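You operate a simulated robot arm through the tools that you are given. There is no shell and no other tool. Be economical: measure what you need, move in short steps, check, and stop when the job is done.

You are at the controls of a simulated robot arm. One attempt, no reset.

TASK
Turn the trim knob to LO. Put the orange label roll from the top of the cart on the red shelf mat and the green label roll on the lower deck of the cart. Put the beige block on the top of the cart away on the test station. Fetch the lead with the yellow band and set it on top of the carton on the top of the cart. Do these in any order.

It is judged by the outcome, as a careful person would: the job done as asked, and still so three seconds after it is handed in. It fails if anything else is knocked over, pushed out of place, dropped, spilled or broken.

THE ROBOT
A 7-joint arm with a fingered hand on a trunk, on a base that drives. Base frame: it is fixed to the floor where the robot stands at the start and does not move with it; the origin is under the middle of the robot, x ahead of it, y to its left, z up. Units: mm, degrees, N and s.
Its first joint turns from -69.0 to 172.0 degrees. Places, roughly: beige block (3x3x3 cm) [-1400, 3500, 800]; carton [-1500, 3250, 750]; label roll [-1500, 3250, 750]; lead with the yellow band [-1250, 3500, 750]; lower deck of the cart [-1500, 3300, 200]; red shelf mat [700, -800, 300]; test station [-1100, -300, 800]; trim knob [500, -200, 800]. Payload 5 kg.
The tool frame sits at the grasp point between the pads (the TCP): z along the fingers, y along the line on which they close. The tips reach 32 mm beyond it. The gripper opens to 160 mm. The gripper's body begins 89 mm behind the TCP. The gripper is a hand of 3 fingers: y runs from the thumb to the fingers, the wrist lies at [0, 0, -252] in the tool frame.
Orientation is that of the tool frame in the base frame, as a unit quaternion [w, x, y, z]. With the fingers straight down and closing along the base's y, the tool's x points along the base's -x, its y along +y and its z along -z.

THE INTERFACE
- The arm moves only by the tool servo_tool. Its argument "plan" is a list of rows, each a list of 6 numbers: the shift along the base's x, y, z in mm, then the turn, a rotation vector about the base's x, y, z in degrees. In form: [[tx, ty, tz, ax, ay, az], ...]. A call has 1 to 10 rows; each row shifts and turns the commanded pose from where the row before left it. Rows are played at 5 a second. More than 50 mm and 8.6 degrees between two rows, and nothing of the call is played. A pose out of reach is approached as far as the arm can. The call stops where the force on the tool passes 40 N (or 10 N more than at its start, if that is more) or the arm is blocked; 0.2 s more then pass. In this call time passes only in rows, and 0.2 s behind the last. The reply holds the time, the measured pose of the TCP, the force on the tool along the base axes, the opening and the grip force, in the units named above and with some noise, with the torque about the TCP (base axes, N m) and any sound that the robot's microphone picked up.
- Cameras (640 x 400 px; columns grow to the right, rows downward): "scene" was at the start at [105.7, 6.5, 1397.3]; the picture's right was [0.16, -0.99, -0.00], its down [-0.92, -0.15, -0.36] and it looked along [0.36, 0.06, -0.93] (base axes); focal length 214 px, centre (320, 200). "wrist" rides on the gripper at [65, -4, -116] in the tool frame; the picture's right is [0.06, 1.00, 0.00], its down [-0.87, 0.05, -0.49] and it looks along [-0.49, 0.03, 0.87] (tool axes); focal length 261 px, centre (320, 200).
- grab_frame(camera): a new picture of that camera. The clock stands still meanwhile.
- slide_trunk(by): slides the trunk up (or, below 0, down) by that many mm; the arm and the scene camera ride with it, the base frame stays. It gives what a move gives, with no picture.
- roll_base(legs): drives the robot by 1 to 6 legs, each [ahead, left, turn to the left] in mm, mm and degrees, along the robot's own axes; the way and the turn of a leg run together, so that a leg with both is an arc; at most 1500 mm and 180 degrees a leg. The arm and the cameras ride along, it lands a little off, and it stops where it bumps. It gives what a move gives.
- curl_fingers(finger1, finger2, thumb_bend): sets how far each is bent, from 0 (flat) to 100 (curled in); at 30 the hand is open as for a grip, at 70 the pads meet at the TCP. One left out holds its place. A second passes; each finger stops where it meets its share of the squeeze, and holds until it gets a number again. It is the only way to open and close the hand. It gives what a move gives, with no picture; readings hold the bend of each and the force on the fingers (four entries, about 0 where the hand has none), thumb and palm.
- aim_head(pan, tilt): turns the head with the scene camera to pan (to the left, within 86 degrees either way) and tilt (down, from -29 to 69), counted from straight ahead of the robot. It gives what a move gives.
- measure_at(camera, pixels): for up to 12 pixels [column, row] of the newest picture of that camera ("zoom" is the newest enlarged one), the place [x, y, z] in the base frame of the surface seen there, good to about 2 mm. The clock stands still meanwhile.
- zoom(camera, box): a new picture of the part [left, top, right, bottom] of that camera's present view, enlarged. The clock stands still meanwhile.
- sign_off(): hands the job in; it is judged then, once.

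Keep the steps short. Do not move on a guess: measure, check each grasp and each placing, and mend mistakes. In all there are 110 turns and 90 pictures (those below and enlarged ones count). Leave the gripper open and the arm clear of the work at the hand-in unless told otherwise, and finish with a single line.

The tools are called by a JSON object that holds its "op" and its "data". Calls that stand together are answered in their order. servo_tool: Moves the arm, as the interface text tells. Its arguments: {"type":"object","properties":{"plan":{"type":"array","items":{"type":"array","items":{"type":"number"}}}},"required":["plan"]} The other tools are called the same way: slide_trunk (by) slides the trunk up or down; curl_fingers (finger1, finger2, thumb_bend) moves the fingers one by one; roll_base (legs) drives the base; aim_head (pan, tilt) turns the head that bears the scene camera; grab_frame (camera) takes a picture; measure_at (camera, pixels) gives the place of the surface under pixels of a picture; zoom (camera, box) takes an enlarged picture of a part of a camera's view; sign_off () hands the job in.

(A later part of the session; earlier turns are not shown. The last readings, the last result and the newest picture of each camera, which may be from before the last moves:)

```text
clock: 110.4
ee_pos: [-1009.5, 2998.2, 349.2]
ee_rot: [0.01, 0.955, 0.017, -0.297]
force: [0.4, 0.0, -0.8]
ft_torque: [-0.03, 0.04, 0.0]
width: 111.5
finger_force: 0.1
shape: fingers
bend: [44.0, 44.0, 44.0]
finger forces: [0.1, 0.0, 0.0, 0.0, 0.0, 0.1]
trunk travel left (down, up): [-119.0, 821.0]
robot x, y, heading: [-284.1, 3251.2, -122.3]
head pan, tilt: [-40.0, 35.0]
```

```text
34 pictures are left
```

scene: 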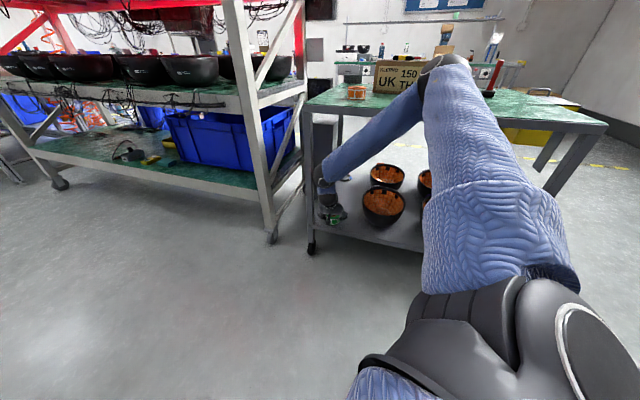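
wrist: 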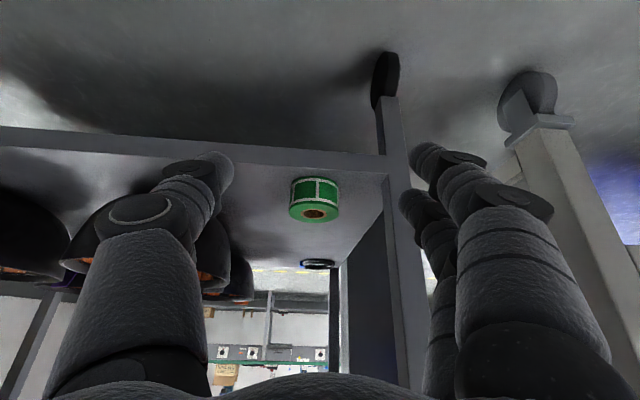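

The green roll stands on the lower deck. Now the orange roll: I'll raise the trunk in two steps (the hand is outside the cart edge) and look from the pre-grasp height.

{"op": "slide_trunk", "data": {"by": 400}}

{"op": "slide_trunk", "data": {"by": 190}}

{"op": "servo_tool", "data": {"plan": [[-40, 6, 0, 0, 0, 0], [-40, 7, 0, 0, 0, 0], [-40, 7, 0, 0, 0, 0], [-40, 7, 0, 0, 0, 0], [-40, 7, 0, 0, 0, 0]]}}

{"op": "grab_frame", "data": {"camera": "wrist"}}

```text
clock: 114.3
ee_pos: [-1010.5, 2995.1, 748.0]
ee_rot: [0.011, 0.955, 0.018, -0.297]
force: [-0.2, 1.2, -0.2]
ft_torque: [0.0, 0.0, 0.0]
width: 111.3
finger_force: 0.1
shape: fingers
bend: [44.0, 44.0, 44.0]
finger forces: [0.0, 0.0, 0.1, 0.0, 0.0, 0.0]
trunk travel left (down, up): [-519.0, 421.0]
robot x, y, heading: [-287.6, 3253.8, -122.6]
head pan, tilt: [-40.0, 35.0]
```

```text
clock: 116.3
ee_pos: [-1010.2, 2994.7, 937.9]
ee_rot: [0.01, 0.955, 0.017, -0.297]
force: [-0.2, 0.7, -0.1]
ft_torque: [0.04, -0.01, -0.05]
width: 111.4
finger_force: 0.1
shape: fingers
bend: [44.0, 44.0, 44.0]
finger forces: [0.0, 0.0, 0.0, 0.0, 0.0, 0.0]
trunk travel left (down, up): [-709.0, 231.0]
robot x, y, heading: [-283.1, 3249.6, -122.2]
head pan, tilt: [-40.0, 35.0]
```

```text
clock: 117.5
ee_pos: [-1211.8, 3029.9, 937.1]
ee_rot: [0.01, 0.955, 0.019, -0.296]
force: [-0.2, 1.0, -0.3]
ft_torque: [-0.03, -0.02, 0.0]
width: 111.1
finger_force: 0.1
shape: fingers
bend: [44.0, 44.0, 44.0]
finger forces: [0.0, 0.0, 0.0, 0.0, 0.0, 0.1]
trunk travel left (down, up): [-709.0, 231.0]
robot x, y, heading: [-282.5, 3253.6, -122.3]
head pan, tilt: [-40.0, 35.0]
```

```text
33 pictures are left
```

wrist: 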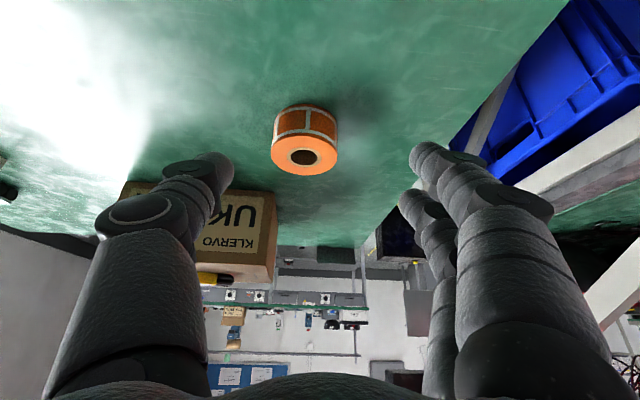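

{"op": "measure_at", "data": {"camera": "wrist", "pixels": [[274, 155], [335, 155], [305, 138], [305, 172], [288, 157], [322, 157], [320, 120]]}}

```text
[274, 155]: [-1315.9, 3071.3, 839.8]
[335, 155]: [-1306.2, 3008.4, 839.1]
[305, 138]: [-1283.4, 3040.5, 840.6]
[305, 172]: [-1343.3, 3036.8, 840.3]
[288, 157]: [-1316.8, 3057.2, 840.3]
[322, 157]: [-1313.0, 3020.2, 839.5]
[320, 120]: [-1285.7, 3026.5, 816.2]
```

The orange roll's centre is (-1312,3039), top 840. I'll drive 110 mm closer (-x) for reach.

{"op": "roll_base", "data": {"legs": [[59, -93, 0]]}}

```text
clock: 118.8
ee_pos: [-1321.6, 3028.9, 936.6]
ee_rot: [0.01, 0.955, 0.017, -0.297]
force: [-1.0, -0.6, 0.1]
ft_torque: [0.02, 0.03, 0.01]
width: 111.5
finger_force: 0.0
shape: fingers
bend: [44.0, 44.0, 44.0]
finger forces: [0.0, 0.0, 0.0, 0.0, 0.0, 0.0]
trunk travel left (down, up): [-709.0, 231.0]
robot x, y, heading: [-394.7, 3253.7, -122.4]
head pan, tilt: [-40.0, 35.0]
```

{"op": "curl_fingers", "data": {"finger1": 48, "finger2": 48, "thumb_bend": 48}}

{"op": "servo_tool", "data": {"plan": [[20, 10, -20, 0, 0, 0], [0, 0, -30, 0, 0, 0], [0, 0, -25, 0, 0, 0], [0, 0, -12, 0, 0, 0], [0, 0, -4, 0, 0, 0]]}}

{"op": "grab_frame", "data": {"camera": "wrist"}}

```text
clock: 119.8
ee_pos: [-1321.8, 3028.6, 937.5]
ee_rot: [0.01, 0.955, 0.018, -0.297]
force: [-1.2, -0.2, 0.2]
ft_torque: [-0.04, 0.02, -0.01]
width: 96.1
finger_force: 0.1
shape: fingers
bend: [48.0, 48.0, 48.0]
finger forces: [0.1, 0.0, 0.0, 0.0, 0.0, 0.1]
trunk travel left (down, up): [-709.0, 231.0]
robot x, y, heading: [-395.3, 3252.0, -122.3]
head pan, tilt: [-40.0, 35.0]
```

```text
clock: 121.0
ee_pos: [-1301.7, 3040.8, 845.8]
ee_rot: [0.01, 0.955, 0.018, -0.297]
force: [-0.2, 0.3, 0.0]
ft_torque: [0.02, -0.02, -0.02]
width: 96.0
finger_force: 0.0
shape: fingers
bend: [48.0, 48.0, 48.0]
finger forces: [0.0, 0.0, 0.1, 0.0, 0.0, 0.1]
trunk travel left (down, up): [-709.0, 231.0]
robot x, y, heading: [-393.2, 3252.9, -122.3]
head pan, tilt: [-40.0, 35.0]
```

```text
32 pictures are left
```

wrist: 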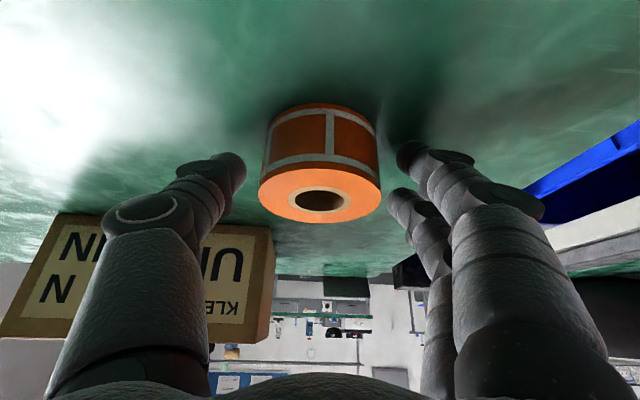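

The roll is centred between the digits. I'll close and lift.

{"op": "curl_fingers", "data": {"finger1": 70, "finger2": 70, "thumb_bend": 70}}

{"op": "servo_tool", "data": {"plan": [[0, 0, 15, 0, 0, 0], [0, 0, 35, 0, 0, 0], [0, 0, 45, 0, 0, 0], [10, 0, 35, 0, 0, 0], [40, 0, 0, 0, 0, 0], [40, 0, 0, 0, 0, 0], [40, 0, 0, 0, 0, 0], [40, 0, 0, 0, 0, 0], [40, 0, 0, 0, 0, 0]]}}

{"op": "grab_frame", "data": {"camera": "wrist"}}

```text
clock: 122.0
ee_pos: [-1302.2, 3039.5, 844.9]
ee_rot: [0.01, 0.955, 0.018, -0.297]
force: [-0.3, 0.2, 0.0]
ft_torque: [-0.02, -0.03, 0.03]
width: 68.5
finger_force: 25.4
shape: fingers
bend: [55.0, 56.0, 61.0]
finger forces: [12.7, 12.8, 0.1, 0.0, 25.5, 0.0]
trunk travel left (down, up): [-709.0, 231.0]
robot x, y, heading: [-398.7, 3251.3, -122.3]
head pan, tilt: [-40.0, 35.0]
```

```text
clock: 124.0
ee_pos: [-1090.3, 3039.5, 979.6]
ee_rot: [0.009, 0.954, 0.018, -0.298]
force: [1.3, -0.6, -0.5]
ft_torque: [0.05, 0.03, -0.03]
width: 68.1
finger_force: 24.5
shape: fingers
bend: [55.0, 56.0, 62.0]
finger forces: [12.6, 12.7, 0.0, 0.0, 25.3, 0.0]
trunk travel left (down, up): [-709.0, 231.0]
robot x, y, heading: [-395.1, 3253.9, -122.6]
head pan, tilt: [-40.0, 35.0]
```

```text
31 pictures are left
```

wrist: 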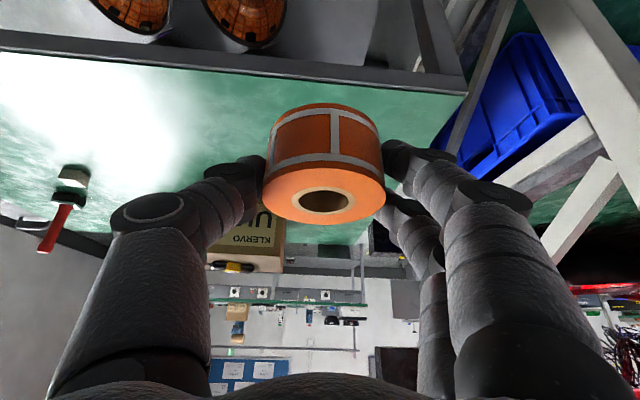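

The orange roll is held (25 N). I'll raise the trunk 100 mm for a safe carry, back off, turn to face -y and drive down the corridor.

{"op": "slide_trunk", "data": {"by": 100}}

{"op": "roll_base", "data": {"legs": [[-90, 140, 0], [0, 0, 32], [1400, 0, 0], [1300, 0, 0]]}}

{"op": "aim_head", "data": {"pan": 0, "tilt": 30}}

{"op": "grab_frame", "data": {"camera": "scene"}}

```text
clock: 125.3
ee_pos: [-1090.7, 3040.9, 1078.5]
ee_rot: [0.011, 0.955, 0.018, -0.297]
force: [0.1, -0.2, -0.8]
ft_torque: [0.0, -0.02, -0.03]
width: 68.3
finger_force: 25.0
shape: fingers
bend: [55.0, 56.0, 62.0]
finger forces: [12.6, 12.6, 0.0, 0.0, 25.2, 0.1]
trunk travel left (down, up): [-809.0, 131.0]
robot x, y, heading: [-394.4, 3253.0, -122.4]
head pan, tilt: [-40.0, 35.0]
```

```text
clock: 141.0
ee_pos: [-740.0, 13.9, 1080.4]
ee_rot: [0.092, 0.913, 0.28, -0.283]
force: [-0.6, -0.4, -0.3]
ft_torque: [0.02, -0.03, -0.04]
width: 68.2
finger_force: 25.1
shape: fingers
bend: [55.0, 56.0, 62.0]
finger forces: [12.6, 12.6, 0.0, 0.1, 25.2, 0.0]
trunk travel left (down, up): [-809.0, 131.0]
robot x, y, heading: [-258.3, 563.6, -90.4]
head pan, tilt: [-40.0, 35.0]
```

```text
clock: 142.1
ee_pos: [-741.8, 13.4, 1078.5]
ee_rot: [0.091, 0.913, 0.28, -0.283]
force: [0.5, -0.6, -0.4]
ft_torque: [0.02, 0.0, 0.02]
width: 68.4
finger_force: 25.1
shape: fingers
bend: [55.0, 56.0, 62.0]
finger forces: [12.7, 12.6, 0.1, 0.1, 25.3, 0.1]
trunk travel left (down, up): [-809.0, 131.0]
robot x, y, heading: [-258.6, 567.5, -90.1]
head pan, tilt: [0.0, 30.0]
```

```text
30 pictures are left
```

scene: 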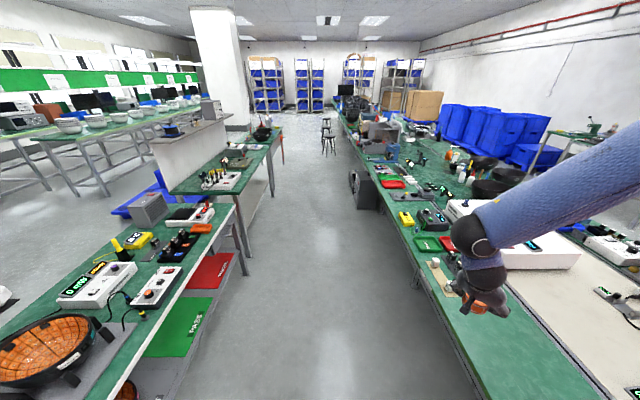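

I see the red mat on the shelf at (210,270). I'll measure it and the surroundings.

{"op": "measure_at", "data": {"camera": "scene", "pixels": [[232, 254], [217, 288], [190, 288], [207, 258], [213, 270], [236, 212], [223, 242], [245, 255], [362, 205], [272, 140], [415, 250], [203, 297]]}}

{"op": "zoom", "data": {"camera": "scene", "box": [150, 190, 280, 330]}}

```text
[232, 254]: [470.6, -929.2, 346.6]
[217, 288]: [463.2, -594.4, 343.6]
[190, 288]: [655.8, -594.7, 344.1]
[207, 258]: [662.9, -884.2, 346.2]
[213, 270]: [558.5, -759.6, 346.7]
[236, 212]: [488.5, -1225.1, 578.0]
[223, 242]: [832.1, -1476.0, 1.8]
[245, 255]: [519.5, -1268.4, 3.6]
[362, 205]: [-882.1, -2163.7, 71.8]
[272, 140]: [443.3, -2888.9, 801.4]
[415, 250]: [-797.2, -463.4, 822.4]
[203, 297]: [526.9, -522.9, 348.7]
```

```text
2.86 times, centred on (215, 260) of scene
```

zoom: 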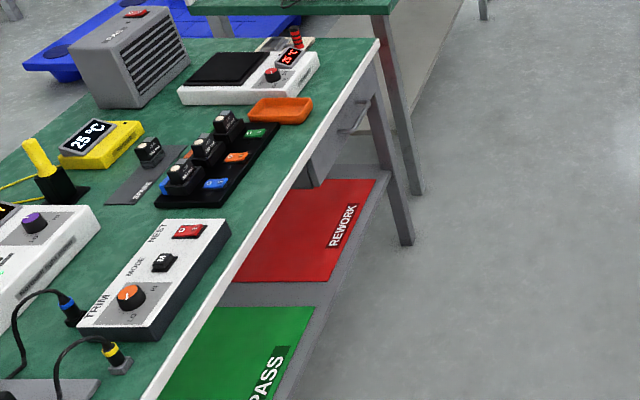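

The mat spans x 465–660, y -594..-930 at z 346. I'll turn here (open area) by +148° so the hand faces the table, then strafe down to it.

{"op": "roll_base", "data": {"legs": [[0, 0, 148]]}}

```text
clock: 148.7
ee_pos: [417.4, 828.5, 1078.9]
ee_rot: [0.296, -0.054, 0.953, 0.022]
force: [-0.5, 0.8, -1.7]
ft_torque: [0.0, 0.0, 0.03]
width: 67.9
finger_force: 25.0
shape: fingers
bend: [55.0, 56.0, 62.0]
finger forces: [12.8, 12.4, 0.0, 0.0, 25.0, 0.0]
trunk travel left (down, up): [-809.0, 131.0]
robot x, y, heading: [-260.2, 561.0, 62.0]
head pan, tilt: [0.0, 30.0]
```

{"op": "roll_base", "data": {"legs": [[-56, 106, -4.3], [-1183, -748, 0]]}}

{"op": "slide_trunk", "data": {"by": -400}}

{"op": "aim_head", "data": {"pan": -50, "tilt": 35}}

{"op": "grab_frame", "data": {"camera": "scene"}}

```text
clock: 156.6
ee_pos: [312.9, -635.3, 1079.6]
ee_rot: [0.297, -0.022, 0.954, 0.012]
force: [0.2, -0.5, -0.6]
ft_torque: [-0.02, -0.01, -0.01]
width: 68.1
finger_force: 25.1
shape: fingers
bend: [55.0, 56.0, 62.0]
finger forces: [12.8, 12.6, 0.0, 0.1, 25.0, 0.1]
trunk travel left (down, up): [-809.0, 131.0]
robot x, y, heading: [-380.1, -856.1, 58.2]
head pan, tilt: [0.0, 30.0]
```

```text
clock: 160.5
ee_pos: [313.9, -634.4, 679.4]
ee_rot: [0.297, -0.022, 0.955, 0.011]
force: [-0.7, 0.2, 0.4]
ft_torque: [-0.01, 0.04, 0.01]
width: 68.1
finger_force: 24.7
shape: fingers
bend: [55.0, 56.0, 62.0]
finger forces: [12.7, 12.5, 0.0, 0.1, 24.8, 0.0]
trunk travel left (down, up): [-409.0, 531.0]
robot x, y, heading: [-378.7, -852.5, 58.2]
head pan, tilt: [0.0, 30.0]
```

```text
clock: 161.7
ee_pos: [312.6, -635.4, 679.5]
ee_rot: [0.297, -0.023, 0.954, 0.012]
force: [0.9, 0.7, 0.2]
ft_torque: [-0.02, 0.0, 0.01]
width: 68.3
finger_force: 24.8
shape: fingers
bend: [55.0, 56.0, 62.0]
finger forces: [12.6, 12.6, 0.0, 0.1, 24.9, 0.0]
trunk travel left (down, up): [-409.0, 531.0]
robot x, y, heading: [-382.1, -852.6, 58.3]
head pan, tilt: [-50.0, 35.0]
```

```text
28 pictures are left
```

scene: 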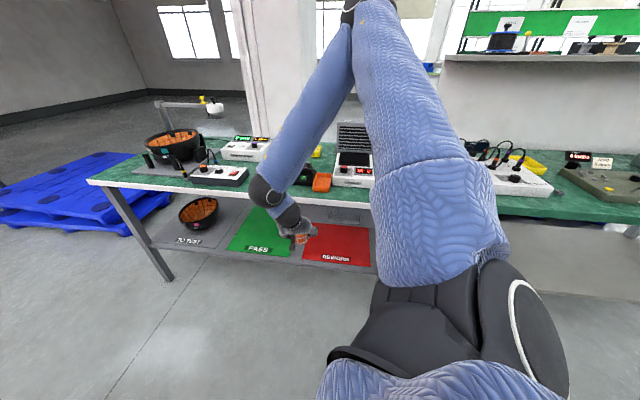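

{"op": "measure_at", "data": {"camera": "scene", "pixels": [[350, 15], [325, 75], [290, 145], [265, 190], [340, 213], [360, 193], [303, 262], [368, 266], [345, 240], [320, 225], [230, 205], [322, 182]]}}

```text
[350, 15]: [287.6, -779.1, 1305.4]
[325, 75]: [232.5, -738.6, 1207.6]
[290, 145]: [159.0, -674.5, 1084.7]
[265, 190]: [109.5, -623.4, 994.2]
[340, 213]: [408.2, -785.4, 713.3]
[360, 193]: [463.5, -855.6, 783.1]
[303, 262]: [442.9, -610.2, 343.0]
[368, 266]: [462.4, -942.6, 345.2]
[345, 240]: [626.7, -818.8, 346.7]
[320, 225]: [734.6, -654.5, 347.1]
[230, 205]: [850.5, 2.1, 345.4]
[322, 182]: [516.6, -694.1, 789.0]
```

The table edge and a drawer front lie at x≈405 (the drawer is y -720..-880). To keep the forearm clear of the edge I'll stand further back, at about (-420,-1050), so the arm is extended. Then I'll lower.

{"op": "roll_base", "data": {"legs": [[-188, -71, 0]]}}

{"op": "slide_trunk", "data": {"by": -265}}

{"op": "servo_tool", "data": {"plan": [[10, 40, 0, 0, 0, 0], [10, 40, 0, 0, 0, 0], [10, 40, 0, 0, 0, 0], [20, 40, 0, 0, 0, 0], [30, 22, 0, 0, 0, 0], [30, 0, 0, 0, 0, 0]]}}

{"op": "grab_frame", "data": {"camera": "scene"}}

```text
clock: 163.3
ee_pos: [275.6, -840.3, 678.7]
ee_rot: [0.297, -0.019, 0.955, 0.01]
force: [-0.1, 0.5, -0.7]
ft_torque: [0.02, -0.03, 0.02]
width: 68.0
finger_force: 25.8
shape: fingers
bend: [55.0, 56.0, 62.0]
finger forces: [12.6, 12.5, 0.1, 0.0, 25.0, 0.0]
trunk travel left (down, up): [-409.0, 531.0]
robot x, y, heading: [-421.0, -1052.5, 57.9]
head pan, tilt: [-50.0, 35.0]
```

```text
clock: 166.0
ee_pos: [275.5, -839.0, 415.7]
ee_rot: [0.298, -0.019, 0.954, 0.01]
force: [0.4, -0.3, -1.1]
ft_torque: [0.01, 0.01, -0.01]
width: 68.0
finger_force: 25.1
shape: fingers
bend: [55.0, 56.0, 62.0]
finger forces: [12.8, 12.4, 0.1, 0.0, 24.9, 0.0]
trunk travel left (down, up): [-144.0, 796.0]
robot x, y, heading: [-422.2, -1051.6, 57.8]
head pan, tilt: [-50.0, 35.0]
```

```text
clock: 167.4
ee_pos: [384.4, -653.1, 413.2]
ee_rot: [0.298, -0.02, 0.954, 0.01]
force: [0.4, 0.3, -1.1]
ft_torque: [-0.02, 0.04, -0.04]
width: 67.7
finger_force: 24.6
shape: fingers
bend: [55.0, 56.0, 62.0]
finger forces: [12.7, 12.6, 0.1, 0.0, 24.9, 0.1]
trunk travel left (down, up): [-144.0, 796.0]
robot x, y, heading: [-423.8, -1053.6, 57.7]
head pan, tilt: [-50.0, 35.0]
```

```text
27 pictures are left
```

scene: 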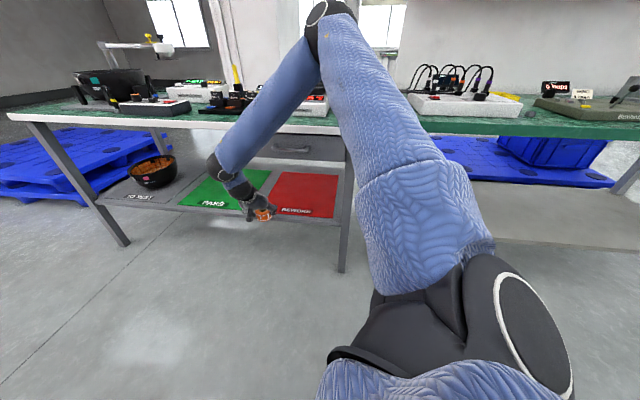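

{"op": "measure_at", "data": {"camera": "scene", "pixels": [[325, 15], [300, 55], [270, 105], [240, 150], [218, 170], [268, 212], [290, 195], [275, 216], [330, 218], [275, 180], [300, 128], [262, 125]]}}

```text
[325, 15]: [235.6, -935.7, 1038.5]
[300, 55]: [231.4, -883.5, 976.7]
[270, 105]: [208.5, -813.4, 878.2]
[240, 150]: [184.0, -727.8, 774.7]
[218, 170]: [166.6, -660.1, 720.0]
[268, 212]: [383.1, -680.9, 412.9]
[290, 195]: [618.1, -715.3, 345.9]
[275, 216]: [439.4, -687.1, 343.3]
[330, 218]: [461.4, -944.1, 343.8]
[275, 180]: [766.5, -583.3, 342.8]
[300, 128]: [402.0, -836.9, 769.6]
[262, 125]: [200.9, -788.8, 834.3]
```

The elbow is at x≈235, well clear. I'll reach in 118 mm and lower to just above the mat.

{"op": "servo_tool", "data": {"plan": [[35, -4, 0, 0, 0, 0], [35, -4, 0, 0, 0, 0], [35, -4, 0, 0, 0, 0], [13, 0, -10, 0, 0, 0], [0, 0, -8, 0, 0, 0]]}}

{"op": "grab_frame", "data": {"camera": "scene"}}

{"op": "servo_tool", "data": {"plan": [[0, 0, -2, 0, 0, 0], [0, 0, -2, 0, 0, 0], [0, 0, -2, 0, 0, 0]]}}

```text
clock: 168.6
ee_pos: [503.5, -670.9, 396.6]
ee_rot: [0.297, -0.019, 0.955, 0.01]
force: [-0.2, -0.7, -0.8]
ft_torque: [0.01, 0.01, -0.01]
width: 68.2
finger_force: 24.6
shape: fingers
bend: [55.0, 56.0, 62.0]
finger forces: [12.8, 12.5, 0.1, 0.0, 24.8, 0.0]
trunk travel left (down, up): [-144.0, 796.0]
robot x, y, heading: [-417.3, -1052.4, 57.5]
head pan, tilt: [-50.0, 35.0]
```

```text
26 pictures are left
```

scene: 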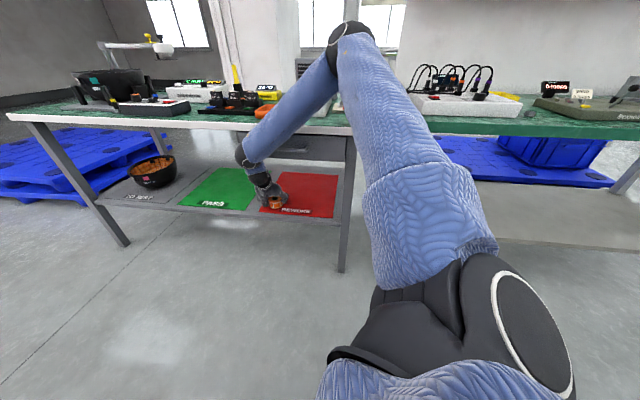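

```text
clock: 169.4
ee_pos: [502.9, -669.6, 390.8]
ee_rot: [0.297, -0.019, 0.955, 0.01]
force: [0.7, 0.8, -1.1]
ft_torque: [-0.02, -0.02, -0.01]
width: 68.1
finger_force: 25.0
shape: fingers
bend: [55.0, 56.0, 62.0]
finger forces: [12.7, 12.5, 0.1, 0.1, 24.8, 0.0]
trunk travel left (down, up): [-144.0, 796.0]
robot x, y, heading: [-420.2, -1055.4, 57.6]
head pan, tilt: [-50.0, 35.0]
```

{"op": "servo_tool", "data": {"plan": [[0, 0, -2, 0, 0, 0], [0, 0, -1, 0, 0, 0]]}}

{"op": "zoom", "data": {"camera": "scene", "box": [220, 140, 350, 240]}}

```text
clock: 170.0
ee_pos: [503.7, -669.1, 389.2]
ee_rot: [0.298, -0.019, 0.954, 0.01]
force: [1.6, -1.3, 7.1]
ft_torque: [0.2, -0.02, -0.02]
width: 68.0
finger_force: 27.0
shape: fingers
bend: [55.0, 56.0, 62.0]
finger forces: [16.7, 12.5, 0.0, 0.0, 25.7, 0.1]
trunk travel left (down, up): [-144.0, 796.0]
robot x, y, heading: [-422.2, -1057.4, 57.6]
head pan, tilt: [-50.0, 35.0]
```

```text
4.00 times, centred on (285, 190) of scene
```

zoom: 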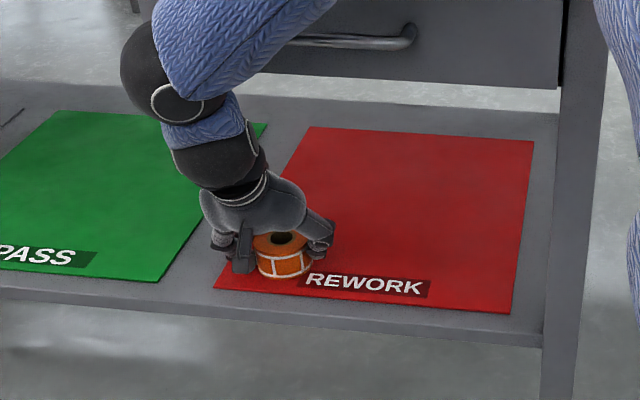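

It's in contact (7 N) and wholly on the red mat. I'll release in stages and back out along the tool axis.

{"op": "curl_fingers", "data": {"finger1": 51, "finger2": 51, "thumb_bend": 56}}

{"op": "servo_tool", "data": {"plan": [[0, 0, 3, 0, 0, 0]]}}

{"op": "curl_fingers", "data": {"finger1": 44, "finger2": 44, "thumb_bend": 44}}

{"op": "servo_tool", "data": {"plan": [[-12, 0, 17, 0, 0, 0], [-18, 0, 26, 0, 0, 0], [-35, 0, 20, 0, 0, 0], [-40, -10, 10, 0, 0, 0], [-45, -20, 0, 0, 0, 0], [-40, -30, 0, 0, 0, 0], [-40, -30, 0, 0, 0, 0]]}}

{"op": "zoom", "data": {"camera": "scene", "box": [200, 120, 360, 240]}}

```text
clock: 171.0
ee_pos: [502.5, -669.9, 389.1]
ee_rot: [0.298, -0.018, 0.954, 0.01]
force: [4.3, -2.6, 12.0]
ft_torque: [0.45, -0.26, -0.2]
width: 72.1
finger_force: 7.6
shape: fingers
bend: [54.0, 51.0, 56.0]
finger forces: [13.0, 0.1, 0.0, 0.1, 1.7, 0.0]
trunk travel left (down, up): [-144.0, 796.0]
robot x, y, heading: [-418.7, -1052.5, 57.9]
head pan, tilt: [-50.0, 35.0]
```

```text
clock: 171.4
ee_pos: [501.7, -670.3, 389.7]
ee_rot: [0.296, -0.019, 0.955, 0.01]
force: [0.0, -0.2, -0.9]
ft_torque: [-0.01, 0.03, 0.01]
width: 73.8
finger_force: 0.2
shape: fingers
bend: [51.0, 51.0, 56.0]
finger forces: [0.1, 0.0, 0.1, 0.0, 0.5, 0.0]
trunk travel left (down, up): [-144.0, 796.0]
robot x, y, heading: [-423.3, -1057.9, 58.1]
head pan, tilt: [-50.0, 35.0]
```

```text
clock: 172.4
ee_pos: [502.9, -668.3, 391.2]
ee_rot: [0.297, -0.019, 0.954, 0.011]
force: [0.8, -0.6, -0.6]
ft_torque: [0.0, -0.01, 0.0]
width: 111.1
finger_force: 0.1
shape: fingers
bend: [44.0, 44.0, 44.0]
finger forces: [0.0, 0.1, 0.1, 0.0, 0.0, 0.0]
trunk travel left (down, up): [-144.0, 796.0]
robot x, y, heading: [-418.8, -1055.0, 57.9]
head pan, tilt: [-50.0, 35.0]
```

```text
clock: 174.0
ee_pos: [272.4, -763.9, 458.8]
ee_rot: [0.297, -0.019, 0.955, 0.01]
force: [0.7, -1.5, 0.1]
ft_torque: [0.02, 0.02, 0.0]
width: 111.6
finger_force: 0.1
shape: fingers
bend: [44.0, 44.0, 44.0]
finger forces: [0.0, 0.1, 0.0, 0.0, 0.0, 0.0]
trunk travel left (down, up): [-144.0, 796.0]
robot x, y, heading: [-423.0, -1054.0, 57.8]
head pan, tilt: [-50.0, 35.0]
```

```text
3.33 times, centred on (280, 180) of scene
```

zoom: 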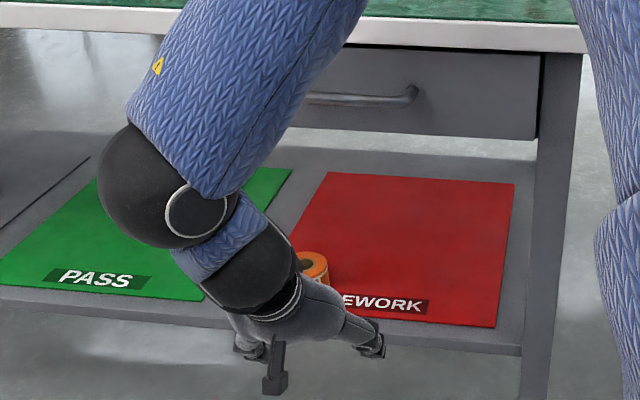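

The orange roll stands on the mat. I'll raise the arm, drive back up the corridor, and stop by the test bench to look at where the beige blocks live.

{"op": "slide_trunk", "data": {"by": 400}}

{"op": "slide_trunk", "data": {"by": 240}}

{"op": "roll_base", "data": {"legs": [[1100, 693, 0], [0, 0, 100]]}}

{"op": "aim_head", "data": {"pan": 25, "tilt": 45}}

{"op": "grab_frame", "data": {"camera": "scene"}}

```text
clock: 177.8
ee_pos: [274.0, -762.6, 858.0]
ee_rot: [0.297, -0.02, 0.955, 0.011]
force: [-0.2, -0.4, -0.1]
ft_torque: [-0.01, 0.01, -0.03]
width: 111.4
finger_force: 0.0
shape: fingers
bend: [44.0, 44.0, 44.0]
finger forces: [0.1, 0.0, 0.0, 0.0, 0.1, 0.0]
trunk travel left (down, up): [-544.0, 396.0]
robot x, y, heading: [-421.9, -1056.2, 57.9]
head pan, tilt: [-50.0, 35.0]
```

```text
clock: 180.3
ee_pos: [272.6, -762.7, 1097.0]
ee_rot: [0.297, -0.019, 0.955, 0.01]
force: [0.3, -0.1, 0.8]
ft_torque: [0.01, 0.02, -0.03]
width: 111.5
finger_force: 0.1
shape: fingers
bend: [44.0, 44.0, 44.0]
finger forces: [0.0, 0.0, 0.1, 0.0, 0.1, 0.0]
trunk travel left (down, up): [-784.0, 156.0]
robot x, y, heading: [-420.9, -1052.0, 57.7]
head pan, tilt: [-50.0, 35.0]
```

```text
clock: 190.8
ee_pos: [-785.3, 877.1, 1098.1]
ee_rot: [-0.188, 0.731, -0.614, -0.231]
force: [0.2, 0.4, -0.2]
ft_torque: [0.01, -0.02, -0.01]
width: 111.5
finger_force: 0.0
shape: fingers
bend: [44.0, 44.0, 44.0]
finger forces: [0.1, 0.1, 0.1, 0.1, 0.0, 0.1]
trunk travel left (down, up): [-784.0, 156.0]
robot x, y, heading: [-405.0, 227.6, 155.4]
head pan, tilt: [-50.0, 35.0]
```

```text
clock: 192.3
ee_pos: [-785.2, 878.0, 1097.9]
ee_rot: [-0.188, 0.731, -0.614, -0.23]
force: [-0.1, -0.2, 0.4]
ft_torque: [0.04, 0.01, 0.01]
width: 111.5
finger_force: 0.1
shape: fingers
bend: [44.0, 44.0, 44.0]
finger forces: [0.0, 0.1, 0.0, 0.0, 0.1, 0.0]
trunk travel left (down, up): [-784.0, 156.0]
robot x, y, heading: [-406.7, 231.2, 155.6]
head pan, tilt: [25.0, 45.0]
```

```text
23 pictures are left
```

scene: 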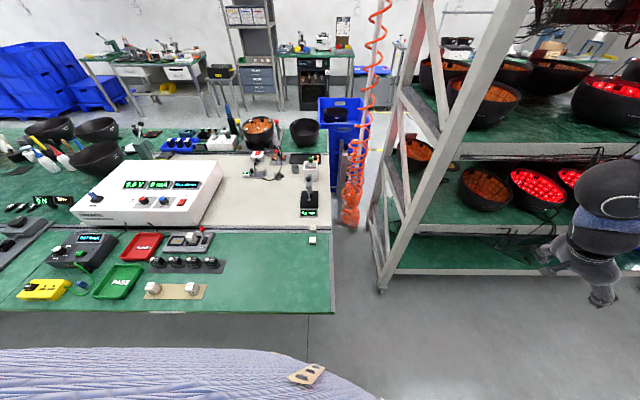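

{"op": "zoom", "data": {"camera": "scene", "box": [225, 130, 345, 260]}}

{"op": "zoom", "data": {"camera": "scene", "box": [100, 220, 260, 320]}}

```text
3.08 times, centred on (285, 195) of scene
```

zoom: 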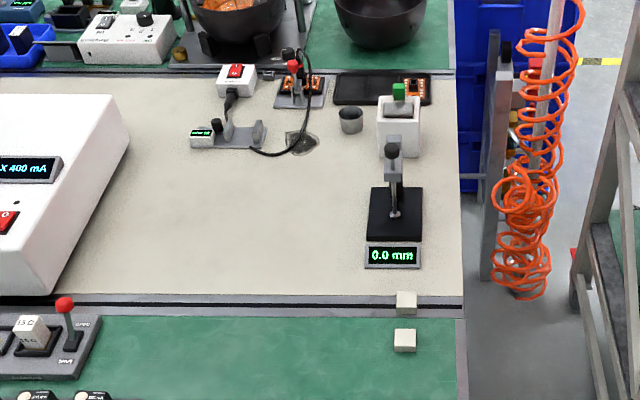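

```text
4.00 times, centred on (180, 270) of scene
```

zoom: 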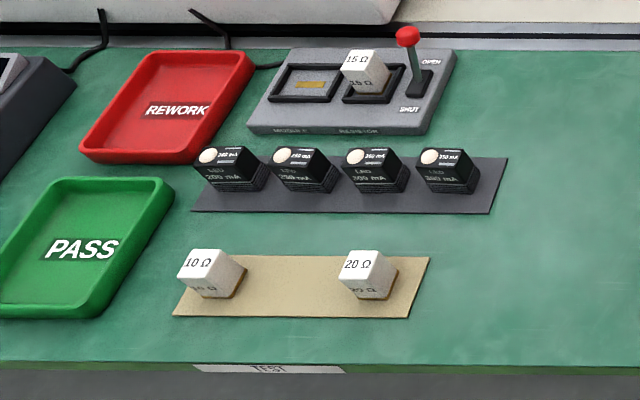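

The two beige blocks stand in a row beside the gauge. I'll measure them closely, with the free table next to them.

{"op": "zoom", "data": {"camera": "scene", "box": [285, 205, 345, 285]}}

```text
5.00 times, centred on (315, 245) of scene
```

zoom: 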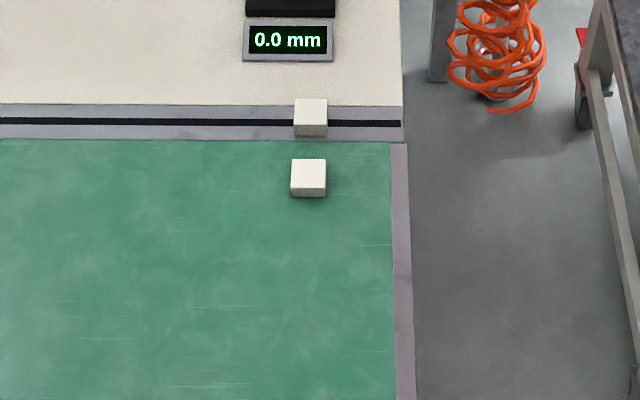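

{"op": "measure_at", "data": {"camera": "zoom", "pixels": [[310, 105], [310, 122], [309, 163], [309, 184], [309, 193], [293, 175], [325, 175], [260, 180], [309, 240], [385, 240], [200, 120], [309, 300]]}}

```text
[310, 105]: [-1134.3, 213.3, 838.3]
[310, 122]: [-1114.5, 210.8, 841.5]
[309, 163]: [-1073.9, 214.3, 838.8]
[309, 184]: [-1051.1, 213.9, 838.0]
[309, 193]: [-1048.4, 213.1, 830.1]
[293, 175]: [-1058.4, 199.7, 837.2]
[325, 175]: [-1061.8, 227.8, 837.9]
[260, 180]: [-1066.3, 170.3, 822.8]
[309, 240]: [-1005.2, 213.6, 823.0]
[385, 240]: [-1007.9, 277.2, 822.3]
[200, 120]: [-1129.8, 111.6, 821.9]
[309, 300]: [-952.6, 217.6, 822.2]
```

Both blocks (≈28 mm) sit in a row at y≈213, x≈-1122 and -1062 on z 822, so the third belongs at about (-1001,213). Now back to the cart for the beige block.

{"op": "roll_base", "data": {"legs": [[523, -1300, 0], [578, -1275, 0]]}}

```text
clock: 206.0
ee_pos: [-697.6, 3702.1, 1097.3]
ee_rot: [-0.186, 0.735, -0.609, -0.232]
force: [0.4, 0.0, -0.3]
ft_torque: [0.02, -0.01, -0.02]
width: 111.3
finger_force: 0.1
shape: fingers
bend: [44.0, 44.0, 44.0]
finger forces: [0.0, 0.0, 0.0, 0.1, 0.0, 0.0]
trunk travel left (down, up): [-784.0, 156.0]
robot x, y, heading: [-308.7, 3055.3, 156.3]
head pan, tilt: [25.0, 45.0]
```

{"op": "roll_base", "data": {"legs": [[335, -66, 0], [0, 0, 43.7]]}}

{"op": "aim_head", "data": {"pan": -25, "tilt": 50}}

```text
clock: 210.3
ee_pos: [-1318.4, 3441.4, 1098.4]
ee_rot: [-0.087, 0.91, -0.288, -0.285]
force: [-0.2, 0.1, 0.1]
ft_torque: [0.01, 0.01, 0.01]
width: 111.4
finger_force: 0.2
shape: fingers
bend: [44.0, 44.0, 44.0]
finger forces: [0.1, 0.0, 0.1, 0.0, 0.0, 0.0]
trunk travel left (down, up): [-784.0, 156.0]
robot x, y, heading: [-590.2, 3254.9, -159.7]
head pan, tilt: [25.0, 45.0]
```

```text
clock: 211.4
ee_pos: [-1318.8, 3441.2, 1098.1]
ee_rot: [-0.085, 0.91, -0.288, -0.285]
force: [-0.4, 0.1, 0.0]
ft_torque: [-0.02, 0.01, -0.01]
width: 111.4
finger_force: 0.0
shape: fingers
bend: [44.0, 44.0, 44.0]
finger forces: [0.0, 0.0, 0.0, 0.1, 0.0, 0.1]
trunk travel left (down, up): [-784.0, 156.0]
robot x, y, heading: [-592.3, 3253.7, -159.5]
head pan, tilt: [-25.0, 50.0]
```

I'll undo the 35° tilt and the yaw so the hand points straight down with its closing axis along y.

{"op": "servo_tool", "data": {"plan": [[0, 0, 0, -4, -5.7, 0], [0, 0, 0, -4, -5.7, 0], [0, 0, 0, -4, -5.7, 0], [0, 0, 0, -4, -5.7, 0], [0, 0, 0, -4, -5.7, 0], [-18, 3, -25, 0, 0, 7], [-18, 3, -25, 0, 0, 7], [-18, 3, -30, 0, 0, 7], [-18, 3, -30, 0, 0, 7], [-18, 3, -30, 0, 0, 7]]}}

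{"op": "grab_frame", "data": {"camera": "wrist"}}

```text
clock: 213.6
ee_pos: [-1408.1, 3455.1, 957.3]
ee_rot: [0.003, 1.0, -0.001, 0.003]
force: [-0.9, 0.0, 0.3]
ft_torque: [0.01, -0.01, -0.01]
width: 111.2
finger_force: 0.1
shape: fingers
bend: [44.0, 44.0, 44.0]
finger forces: [0.1, 0.0, 0.0, 0.1, 0.0, 0.0]
trunk travel left (down, up): [-784.0, 156.0]
robot x, y, heading: [-592.1, 3251.5, -159.5]
head pan, tilt: [-25.0, 50.0]
```

```text
19 pictures are left
```

wrist: 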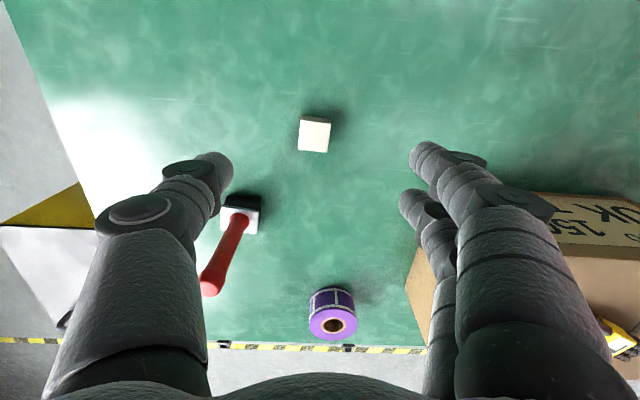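

{"op": "measure_at", "data": {"camera": "wrist", "pixels": [[302, 120], [328, 121], [328, 150], [301, 148], [315, 135], [345, 135], [238, 215]]}}

{"op": "curl_fingers", "data": {"finger1": 54, "finger2": 54, "thumb_bend": 54}}

```text
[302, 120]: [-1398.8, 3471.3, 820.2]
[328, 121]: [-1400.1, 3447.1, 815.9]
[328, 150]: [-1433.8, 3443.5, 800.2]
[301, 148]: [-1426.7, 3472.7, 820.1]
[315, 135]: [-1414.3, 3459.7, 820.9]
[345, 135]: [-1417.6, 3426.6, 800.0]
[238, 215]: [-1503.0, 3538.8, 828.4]
```

```text
clock: 214.6
ee_pos: [-1408.0, 3454.5, 958.7]
ee_rot: [0.003, 1.0, -0.003, 0.003]
force: [0.2, -0.3, -0.1]
ft_torque: [-0.01, -0.01, 0.02]
width: 71.6
finger_force: 0.0
shape: fingers
bend: [54.0, 54.0, 54.0]
finger forces: [0.0, 0.0, 0.0, 0.0, 0.1, 0.0]
trunk travel left (down, up): [-784.0, 156.0]
robot x, y, heading: [-591.7, 3249.1, -159.5]
head pan, tilt: [-25.0, 50.0]
```

The block is centred at (-1413,3459.5), top 820. I'll descend to z≈843, narrow the fingers, drop a little more, then close.

{"op": "servo_tool", "data": {"plan": [[-5, 5, -35, 0, 0, 0], [0, 0, -35, 0, 0, 0], [0, 0, -30, 0, 0, 0], [0, 0, -15, 0, 0, 0]]}}

{"op": "curl_fingers", "data": {"finger1": 60, "finger2": 60, "thumb_bend": 60}}

{"op": "servo_tool", "data": {"plan": [[0, 0, -3, 0, 0, 0], [0, 0, -2, 0, 0, 0]]}}

{"op": "grab_frame", "data": {"camera": "wrist"}}

```text
clock: 215.6
ee_pos: [-1414.1, 3459.5, 843.6]
ee_rot: [0.004, 1.0, -0.001, 0.001]
force: [0.0, 0.2, 0.0]
ft_torque: [0.02, -0.01, 0.0]
width: 71.8
finger_force: 0.1
shape: fingers
bend: [54.0, 54.0, 54.0]
finger forces: [0.0, 0.1, 0.0, 0.0, 0.0, 0.0]
trunk travel left (down, up): [-784.0, 156.0]
robot x, y, heading: [-592.3, 3254.6, -159.7]
head pan, tilt: [-25.0, 50.0]
```

```text
clock: 216.6
ee_pos: [-1414.6, 3460.5, 843.4]
ee_rot: [0.003, 1.0, -0.003, 0.001]
force: [-0.5, -0.1, -1.0]
ft_torque: [-0.02, 0.01, -0.02]
width: 48.3
finger_force: 0.0
shape: fingers
bend: [60.0, 60.0, 60.0]
finger forces: [0.1, 0.0, 0.0, 0.1, 0.1, 0.1]
trunk travel left (down, up): [-784.0, 156.0]
robot x, y, heading: [-591.9, 3250.1, -159.7]
head pan, tilt: [-25.0, 50.0]
```

```text
clock: 217.2
ee_pos: [-1412.8, 3461.1, 839.0]
ee_rot: [0.003, 1.0, -0.003, 0.001]
force: [-0.6, 1.2, 13.8]
ft_torque: [0.59, 0.06, 0.04]
width: 48.1
finger_force: 7.1
shape: fingers
bend: [60.0, 60.0, 60.0]
finger forces: [0.0, 0.0, 0.0, 0.0, 14.1, 0.0]
trunk travel left (down, up): [-784.0, 156.0]
robot x, y, heading: [-595.1, 3251.3, -159.5]
head pan, tilt: [-25.0, 50.0]
```

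```text
18 pictures are left
```

wrist: 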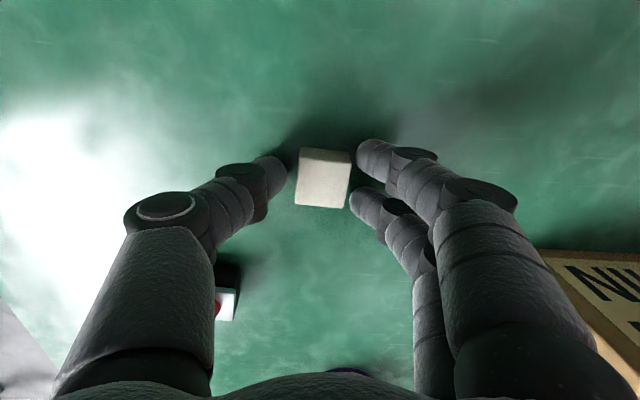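

The thumb just touches the cart top and the block sits between the digits. I'll close and lift.

{"op": "servo_tool", "data": {"plan": [[0, 0, 1, 0, 0, 0]]}}

{"op": "curl_fingers", "data": {"finger1": 70, "finger2": 70, "thumb_bend": 70}}

{"op": "servo_tool", "data": {"plan": [[0, 0, 15, 0, 0, 0], [0, 0, 35, 0, 0, 0], [0, 0, 45, 0, 0, 0], [0, 0, 45, 0, 0, 0]]}}

{"op": "grab_frame", "data": {"camera": "wrist"}}

```text
clock: 217.6
ee_pos: [-1414.2, 3462.2, 839.0]
ee_rot: [0.003, 1.0, -0.001, 0.003]
force: [-2.1, 1.0, 8.2]
ft_torque: [0.28, 0.13, 0.07]
width: 47.7
finger_force: 4.2
shape: fingers
bend: [60.0, 60.0, 60.0]
finger forces: [0.0, 0.0, 0.0, 0.0, 8.4, 0.0]
trunk travel left (down, up): [-784.0, 156.0]
robot x, y, heading: [-590.6, 3250.2, -159.4]
head pan, tilt: [-25.0, 50.0]
```

```text
clock: 218.6
ee_pos: [-1414.6, 3462.1, 839.3]
ee_rot: [0.004, 1.0, -0.002, 0.002]
force: [0.3, 0.7, 1.0]
ft_torque: [0.02, 0.0, -0.03]
width: 34.8
finger_force: 12.3
shape: fingers
bend: [64.0, 64.0, 66.0]
finger forces: [6.5, 6.2, 0.1, 0.1, 12.7, 0.0]
trunk travel left (down, up): [-784.0, 156.0]
robot x, y, heading: [-587.6, 3250.0, -159.6]
head pan, tilt: [-25.0, 50.0]
```

```text
clock: 219.6
ee_pos: [-1411.7, 3464.4, 981.3]
ee_rot: [0.004, 1.0, -0.003, 0.002]
force: [0.1, -0.7, 0.0]
ft_torque: [-0.03, 0.06, 0.01]
width: 34.7
finger_force: 13.2
shape: fingers
bend: [64.0, 64.0, 66.0]
finger forces: [6.2, 6.1, 0.0, 0.0, 12.6, 0.0]
trunk travel left (down, up): [-784.0, 156.0]
robot x, y, heading: [-586.3, 3253.1, -159.6]
head pan, tilt: [-25.0, 50.0]
```

```text
17 pictures are left
```

wrist: 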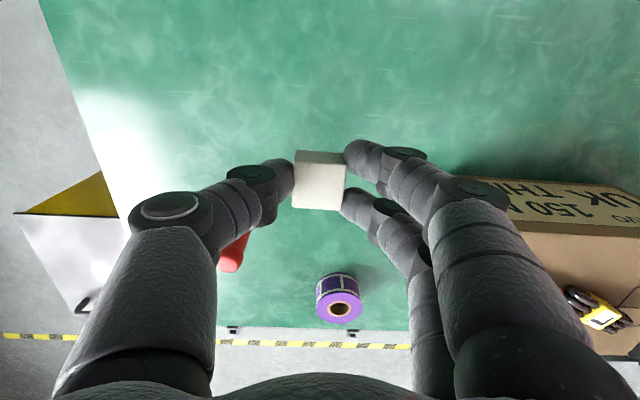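

The block is held. I'll raise the trunk 100, back away from the cart and strafe south with the hand clear of the rack (hand x≈-955).

{"op": "slide_trunk", "data": {"by": 100}}

{"op": "roll_base", "data": {"legs": [[-427, 159, 0], [489, 1312, 0]]}}

```text
clock: 221.0
ee_pos: [-1414.1, 3464.1, 1079.3]
ee_rot: [0.004, 1.0, -0.002, 0.003]
force: [-0.3, -0.3, -0.6]
ft_torque: [-0.02, 0.01, 0.01]
width: 34.7
finger_force: 12.8
shape: fingers
bend: [64.0, 64.0, 66.0]
finger forces: [6.2, 6.2, 0.0, 0.0, 12.7, 0.0]
trunk travel left (down, up): [-884.0, 56.0]
robot x, y, heading: [-593.3, 3250.6, -159.3]
head pan, tilt: [-25.0, 50.0]
```

```text
clock: 230.3
ee_pos: [-949.0, 2022.2, 1079.0]
ee_rot: [0.003, 1.0, 0.016, 0.003]
force: [0.3, 0.8, -0.1]
ft_torque: [-0.02, 0.0, -0.03]
width: 34.4
finger_force: 12.7
shape: fingers
bend: [64.0, 64.0, 66.0]
finger forces: [6.5, 6.2, 0.0, 0.0, 12.7, 0.0]
trunk travel left (down, up): [-884.0, 56.0]
robot x, y, heading: [-118.8, 1844.0, -157.6]
head pan, tilt: [-25.0, 50.0]
```

{"op": "roll_base", "data": {"legs": [[533, 1294, 0], [204, 358, 0]]}}

{"op": "grab_frame", "data": {"camera": "wrist"}}

```text
clock: 239.5
ee_pos: [-1025.7, 233.7, 1079.2]
ee_rot: [0.003, 1.0, -0.007, 0.002]
force: [0.0, -0.4, -0.3]
ft_torque: [0.02, 0.02, -0.01]
width: 34.5
finger_force: 13.4
shape: fingers
bend: [64.0, 64.0, 66.0]
finger forces: [6.4, 6.3, 0.1, 0.0, 12.8, 0.1]
trunk travel left (down, up): [-884.0, 56.0]
robot x, y, heading: [-202.9, 16.9, -160.1]
head pan, tilt: [-25.0, 50.0]
```

```text
16 pictures are left
```

wrist: 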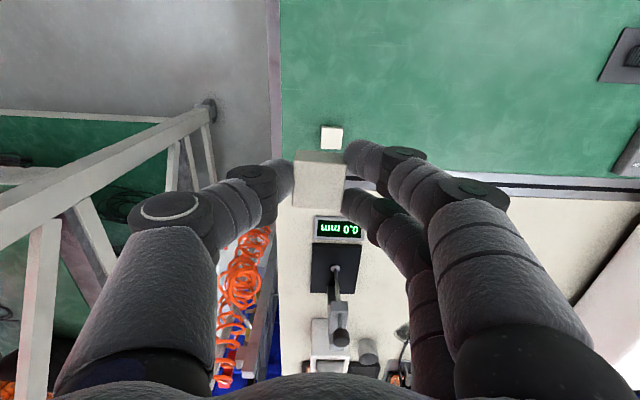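

I'm above the row. I'll lower the trunk 100 mm and descend over (-998,213).

{"op": "slide_trunk", "data": {"by": -100}}

{"op": "servo_tool", "data": {"plan": [[14, -10, -20, 0, 0, 0], [14, -10, -25, 0, 0, 0], [0, 0, -30, 0, 0, 0], [0, 0, -25, 0, 0, 0]]}}

{"op": "grab_frame", "data": {"camera": "wrist"}}

```text
clock: 240.8
ee_pos: [-1024.6, 235.1, 979.4]
ee_rot: [0.003, 1.0, -0.006, 0.002]
force: [-0.2, 0.1, 0.0]
ft_torque: [0.02, 0.02, -0.01]
width: 34.6
finger_force: 13.0
shape: fingers
bend: [64.0, 64.0, 66.0]
finger forces: [6.4, 6.1, 0.0, 0.1, 12.8, 0.0]
trunk travel left (down, up): [-784.0, 156.0]
robot x, y, heading: [-206.1, 14.1, -159.8]
head pan, tilt: [-25.0, 50.0]
```

```text
clock: 241.8
ee_pos: [-999.8, 213.2, 877.9]
ee_rot: [0.004, 1.0, -0.006, 0.001]
force: [0.2, -0.1, -0.6]
ft_torque: [0.01, -0.04, 0.02]
width: 34.5
finger_force: 12.7
shape: fingers
bend: [64.0, 64.0, 66.0]
finger forces: [6.4, 6.1, 0.0, 0.1, 12.7, 0.0]
trunk travel left (down, up): [-784.0, 156.0]
robot x, y, heading: [-203.7, 14.2, -160.1]
head pan, tilt: [-25.0, 50.0]
```

```text
15 pictures are left
```

wrist: 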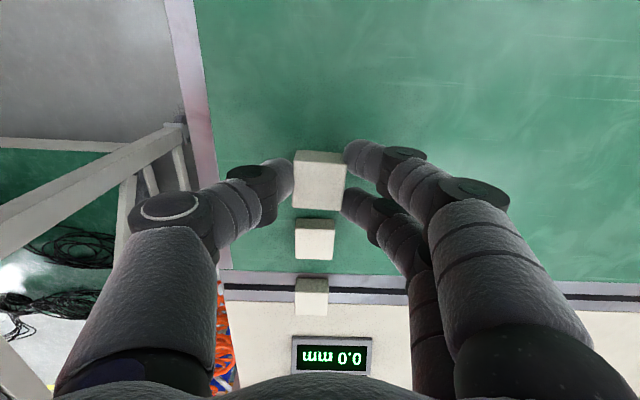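

It's neatly in line with the other two. I'll lower to contact.

{"op": "servo_tool", "data": {"plan": [[0, 0, -8, 0, 0, 0], [0, 0, -4, 0, 0, 0], [0, 0, -2, 0, 0, 0], [0, 0, -2, 0, 0, 0]]}}

```text
clock: 242.8
ee_pos: [-997.1, 213.3, 864.5]
ee_rot: [0.004, 1.0, -0.006, 0.002]
force: [-0.2, 0.5, -1.0]
ft_torque: [-0.01, -0.02, 0.03]
width: 34.8
finger_force: 12.7
shape: fingers
bend: [64.0, 64.0, 66.0]
finger forces: [6.5, 6.1, 0.0, 0.0, 12.7, 0.0]
trunk travel left (down, up): [-784.0, 156.0]
robot x, y, heading: [-201.9, 17.6, -159.9]
head pan, tilt: [-25.0, 50.0]
```

{"op": "servo_tool", "data": {"plan": [[0, 0, -1.5, 0, 0, 0], [0, 0, -1.5, 0, 0, 0]]}}

```text
clock: 243.4
ee_pos: [-996.7, 215.0, 861.2]
ee_rot: [0.003, 1.0, -0.006, 0.002]
force: [0.9, -0.2, 0.3]
ft_torque: [-0.03, 0.01, -0.01]
width: 34.7
finger_force: 12.8
shape: fingers
bend: [64.0, 64.0, 66.0]
finger forces: [6.4, 6.1, 0.0, 0.0, 12.7, 0.0]
trunk travel left (down, up): [-784.0, 156.0]
robot x, y, heading: [-201.8, 17.4, -159.7]
head pan, tilt: [-25.0, 50.0]
```

{"op": "servo_tool", "data": {"plan": [[0, 0, -1, 0, 0, 0], [0, 0, -1, 0, 0, 0]]}}

```text
clock: 244.0
ee_pos: [-996.2, 215.0, 857.0]
ee_rot: [0.003, 1.0, -0.007, 0.002]
force: [-0.8, -0.2, 0.0]
ft_torque: [-0.04, 0.01, 0.03]
width: 34.4
finger_force: 13.0
shape: fingers
bend: [64.0, 64.0, 66.0]
finger forces: [6.5, 6.2, 0.1, 0.0, 12.7, 0.0]
trunk travel left (down, up): [-784.0, 156.0]
robot x, y, heading: [-201.8, 13.6, -159.7]
head pan, tilt: [-25.0, 50.0]
```

{"op": "servo_tool", "data": {"plan": [[0, 0, -1, 0, 0, 0], [0, 0, -1, 0, 0, 0]]}}

{"op": "zoom", "data": {"camera": "wrist", "box": [240, 120, 400, 320]}}

```text
clock: 244.6
ee_pos: [-996.2, 214.5, 857.0]
ee_rot: [0.003, 1.0, -0.006, 0.002]
force: [3.5, 2.6, 12.4]
ft_torque: [0.29, -0.08, -0.05]
width: 34.4
finger_force: 16.6
shape: fingers
bend: [65.0, 65.0, 67.0]
finger forces: [7.0, 6.3, 0.1, 0.0, 20.7, 0.0]
trunk travel left (down, up): [-784.0, 156.0]
robot x, y, heading: [-200.7, 13.2, -159.9]
head pan, tilt: [-25.0, 50.0]
```

```text
2.00 times, centred on (320, 220) of wrist
```

zoom: 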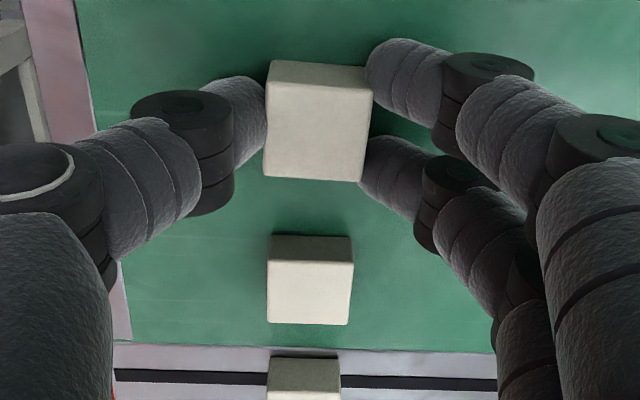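

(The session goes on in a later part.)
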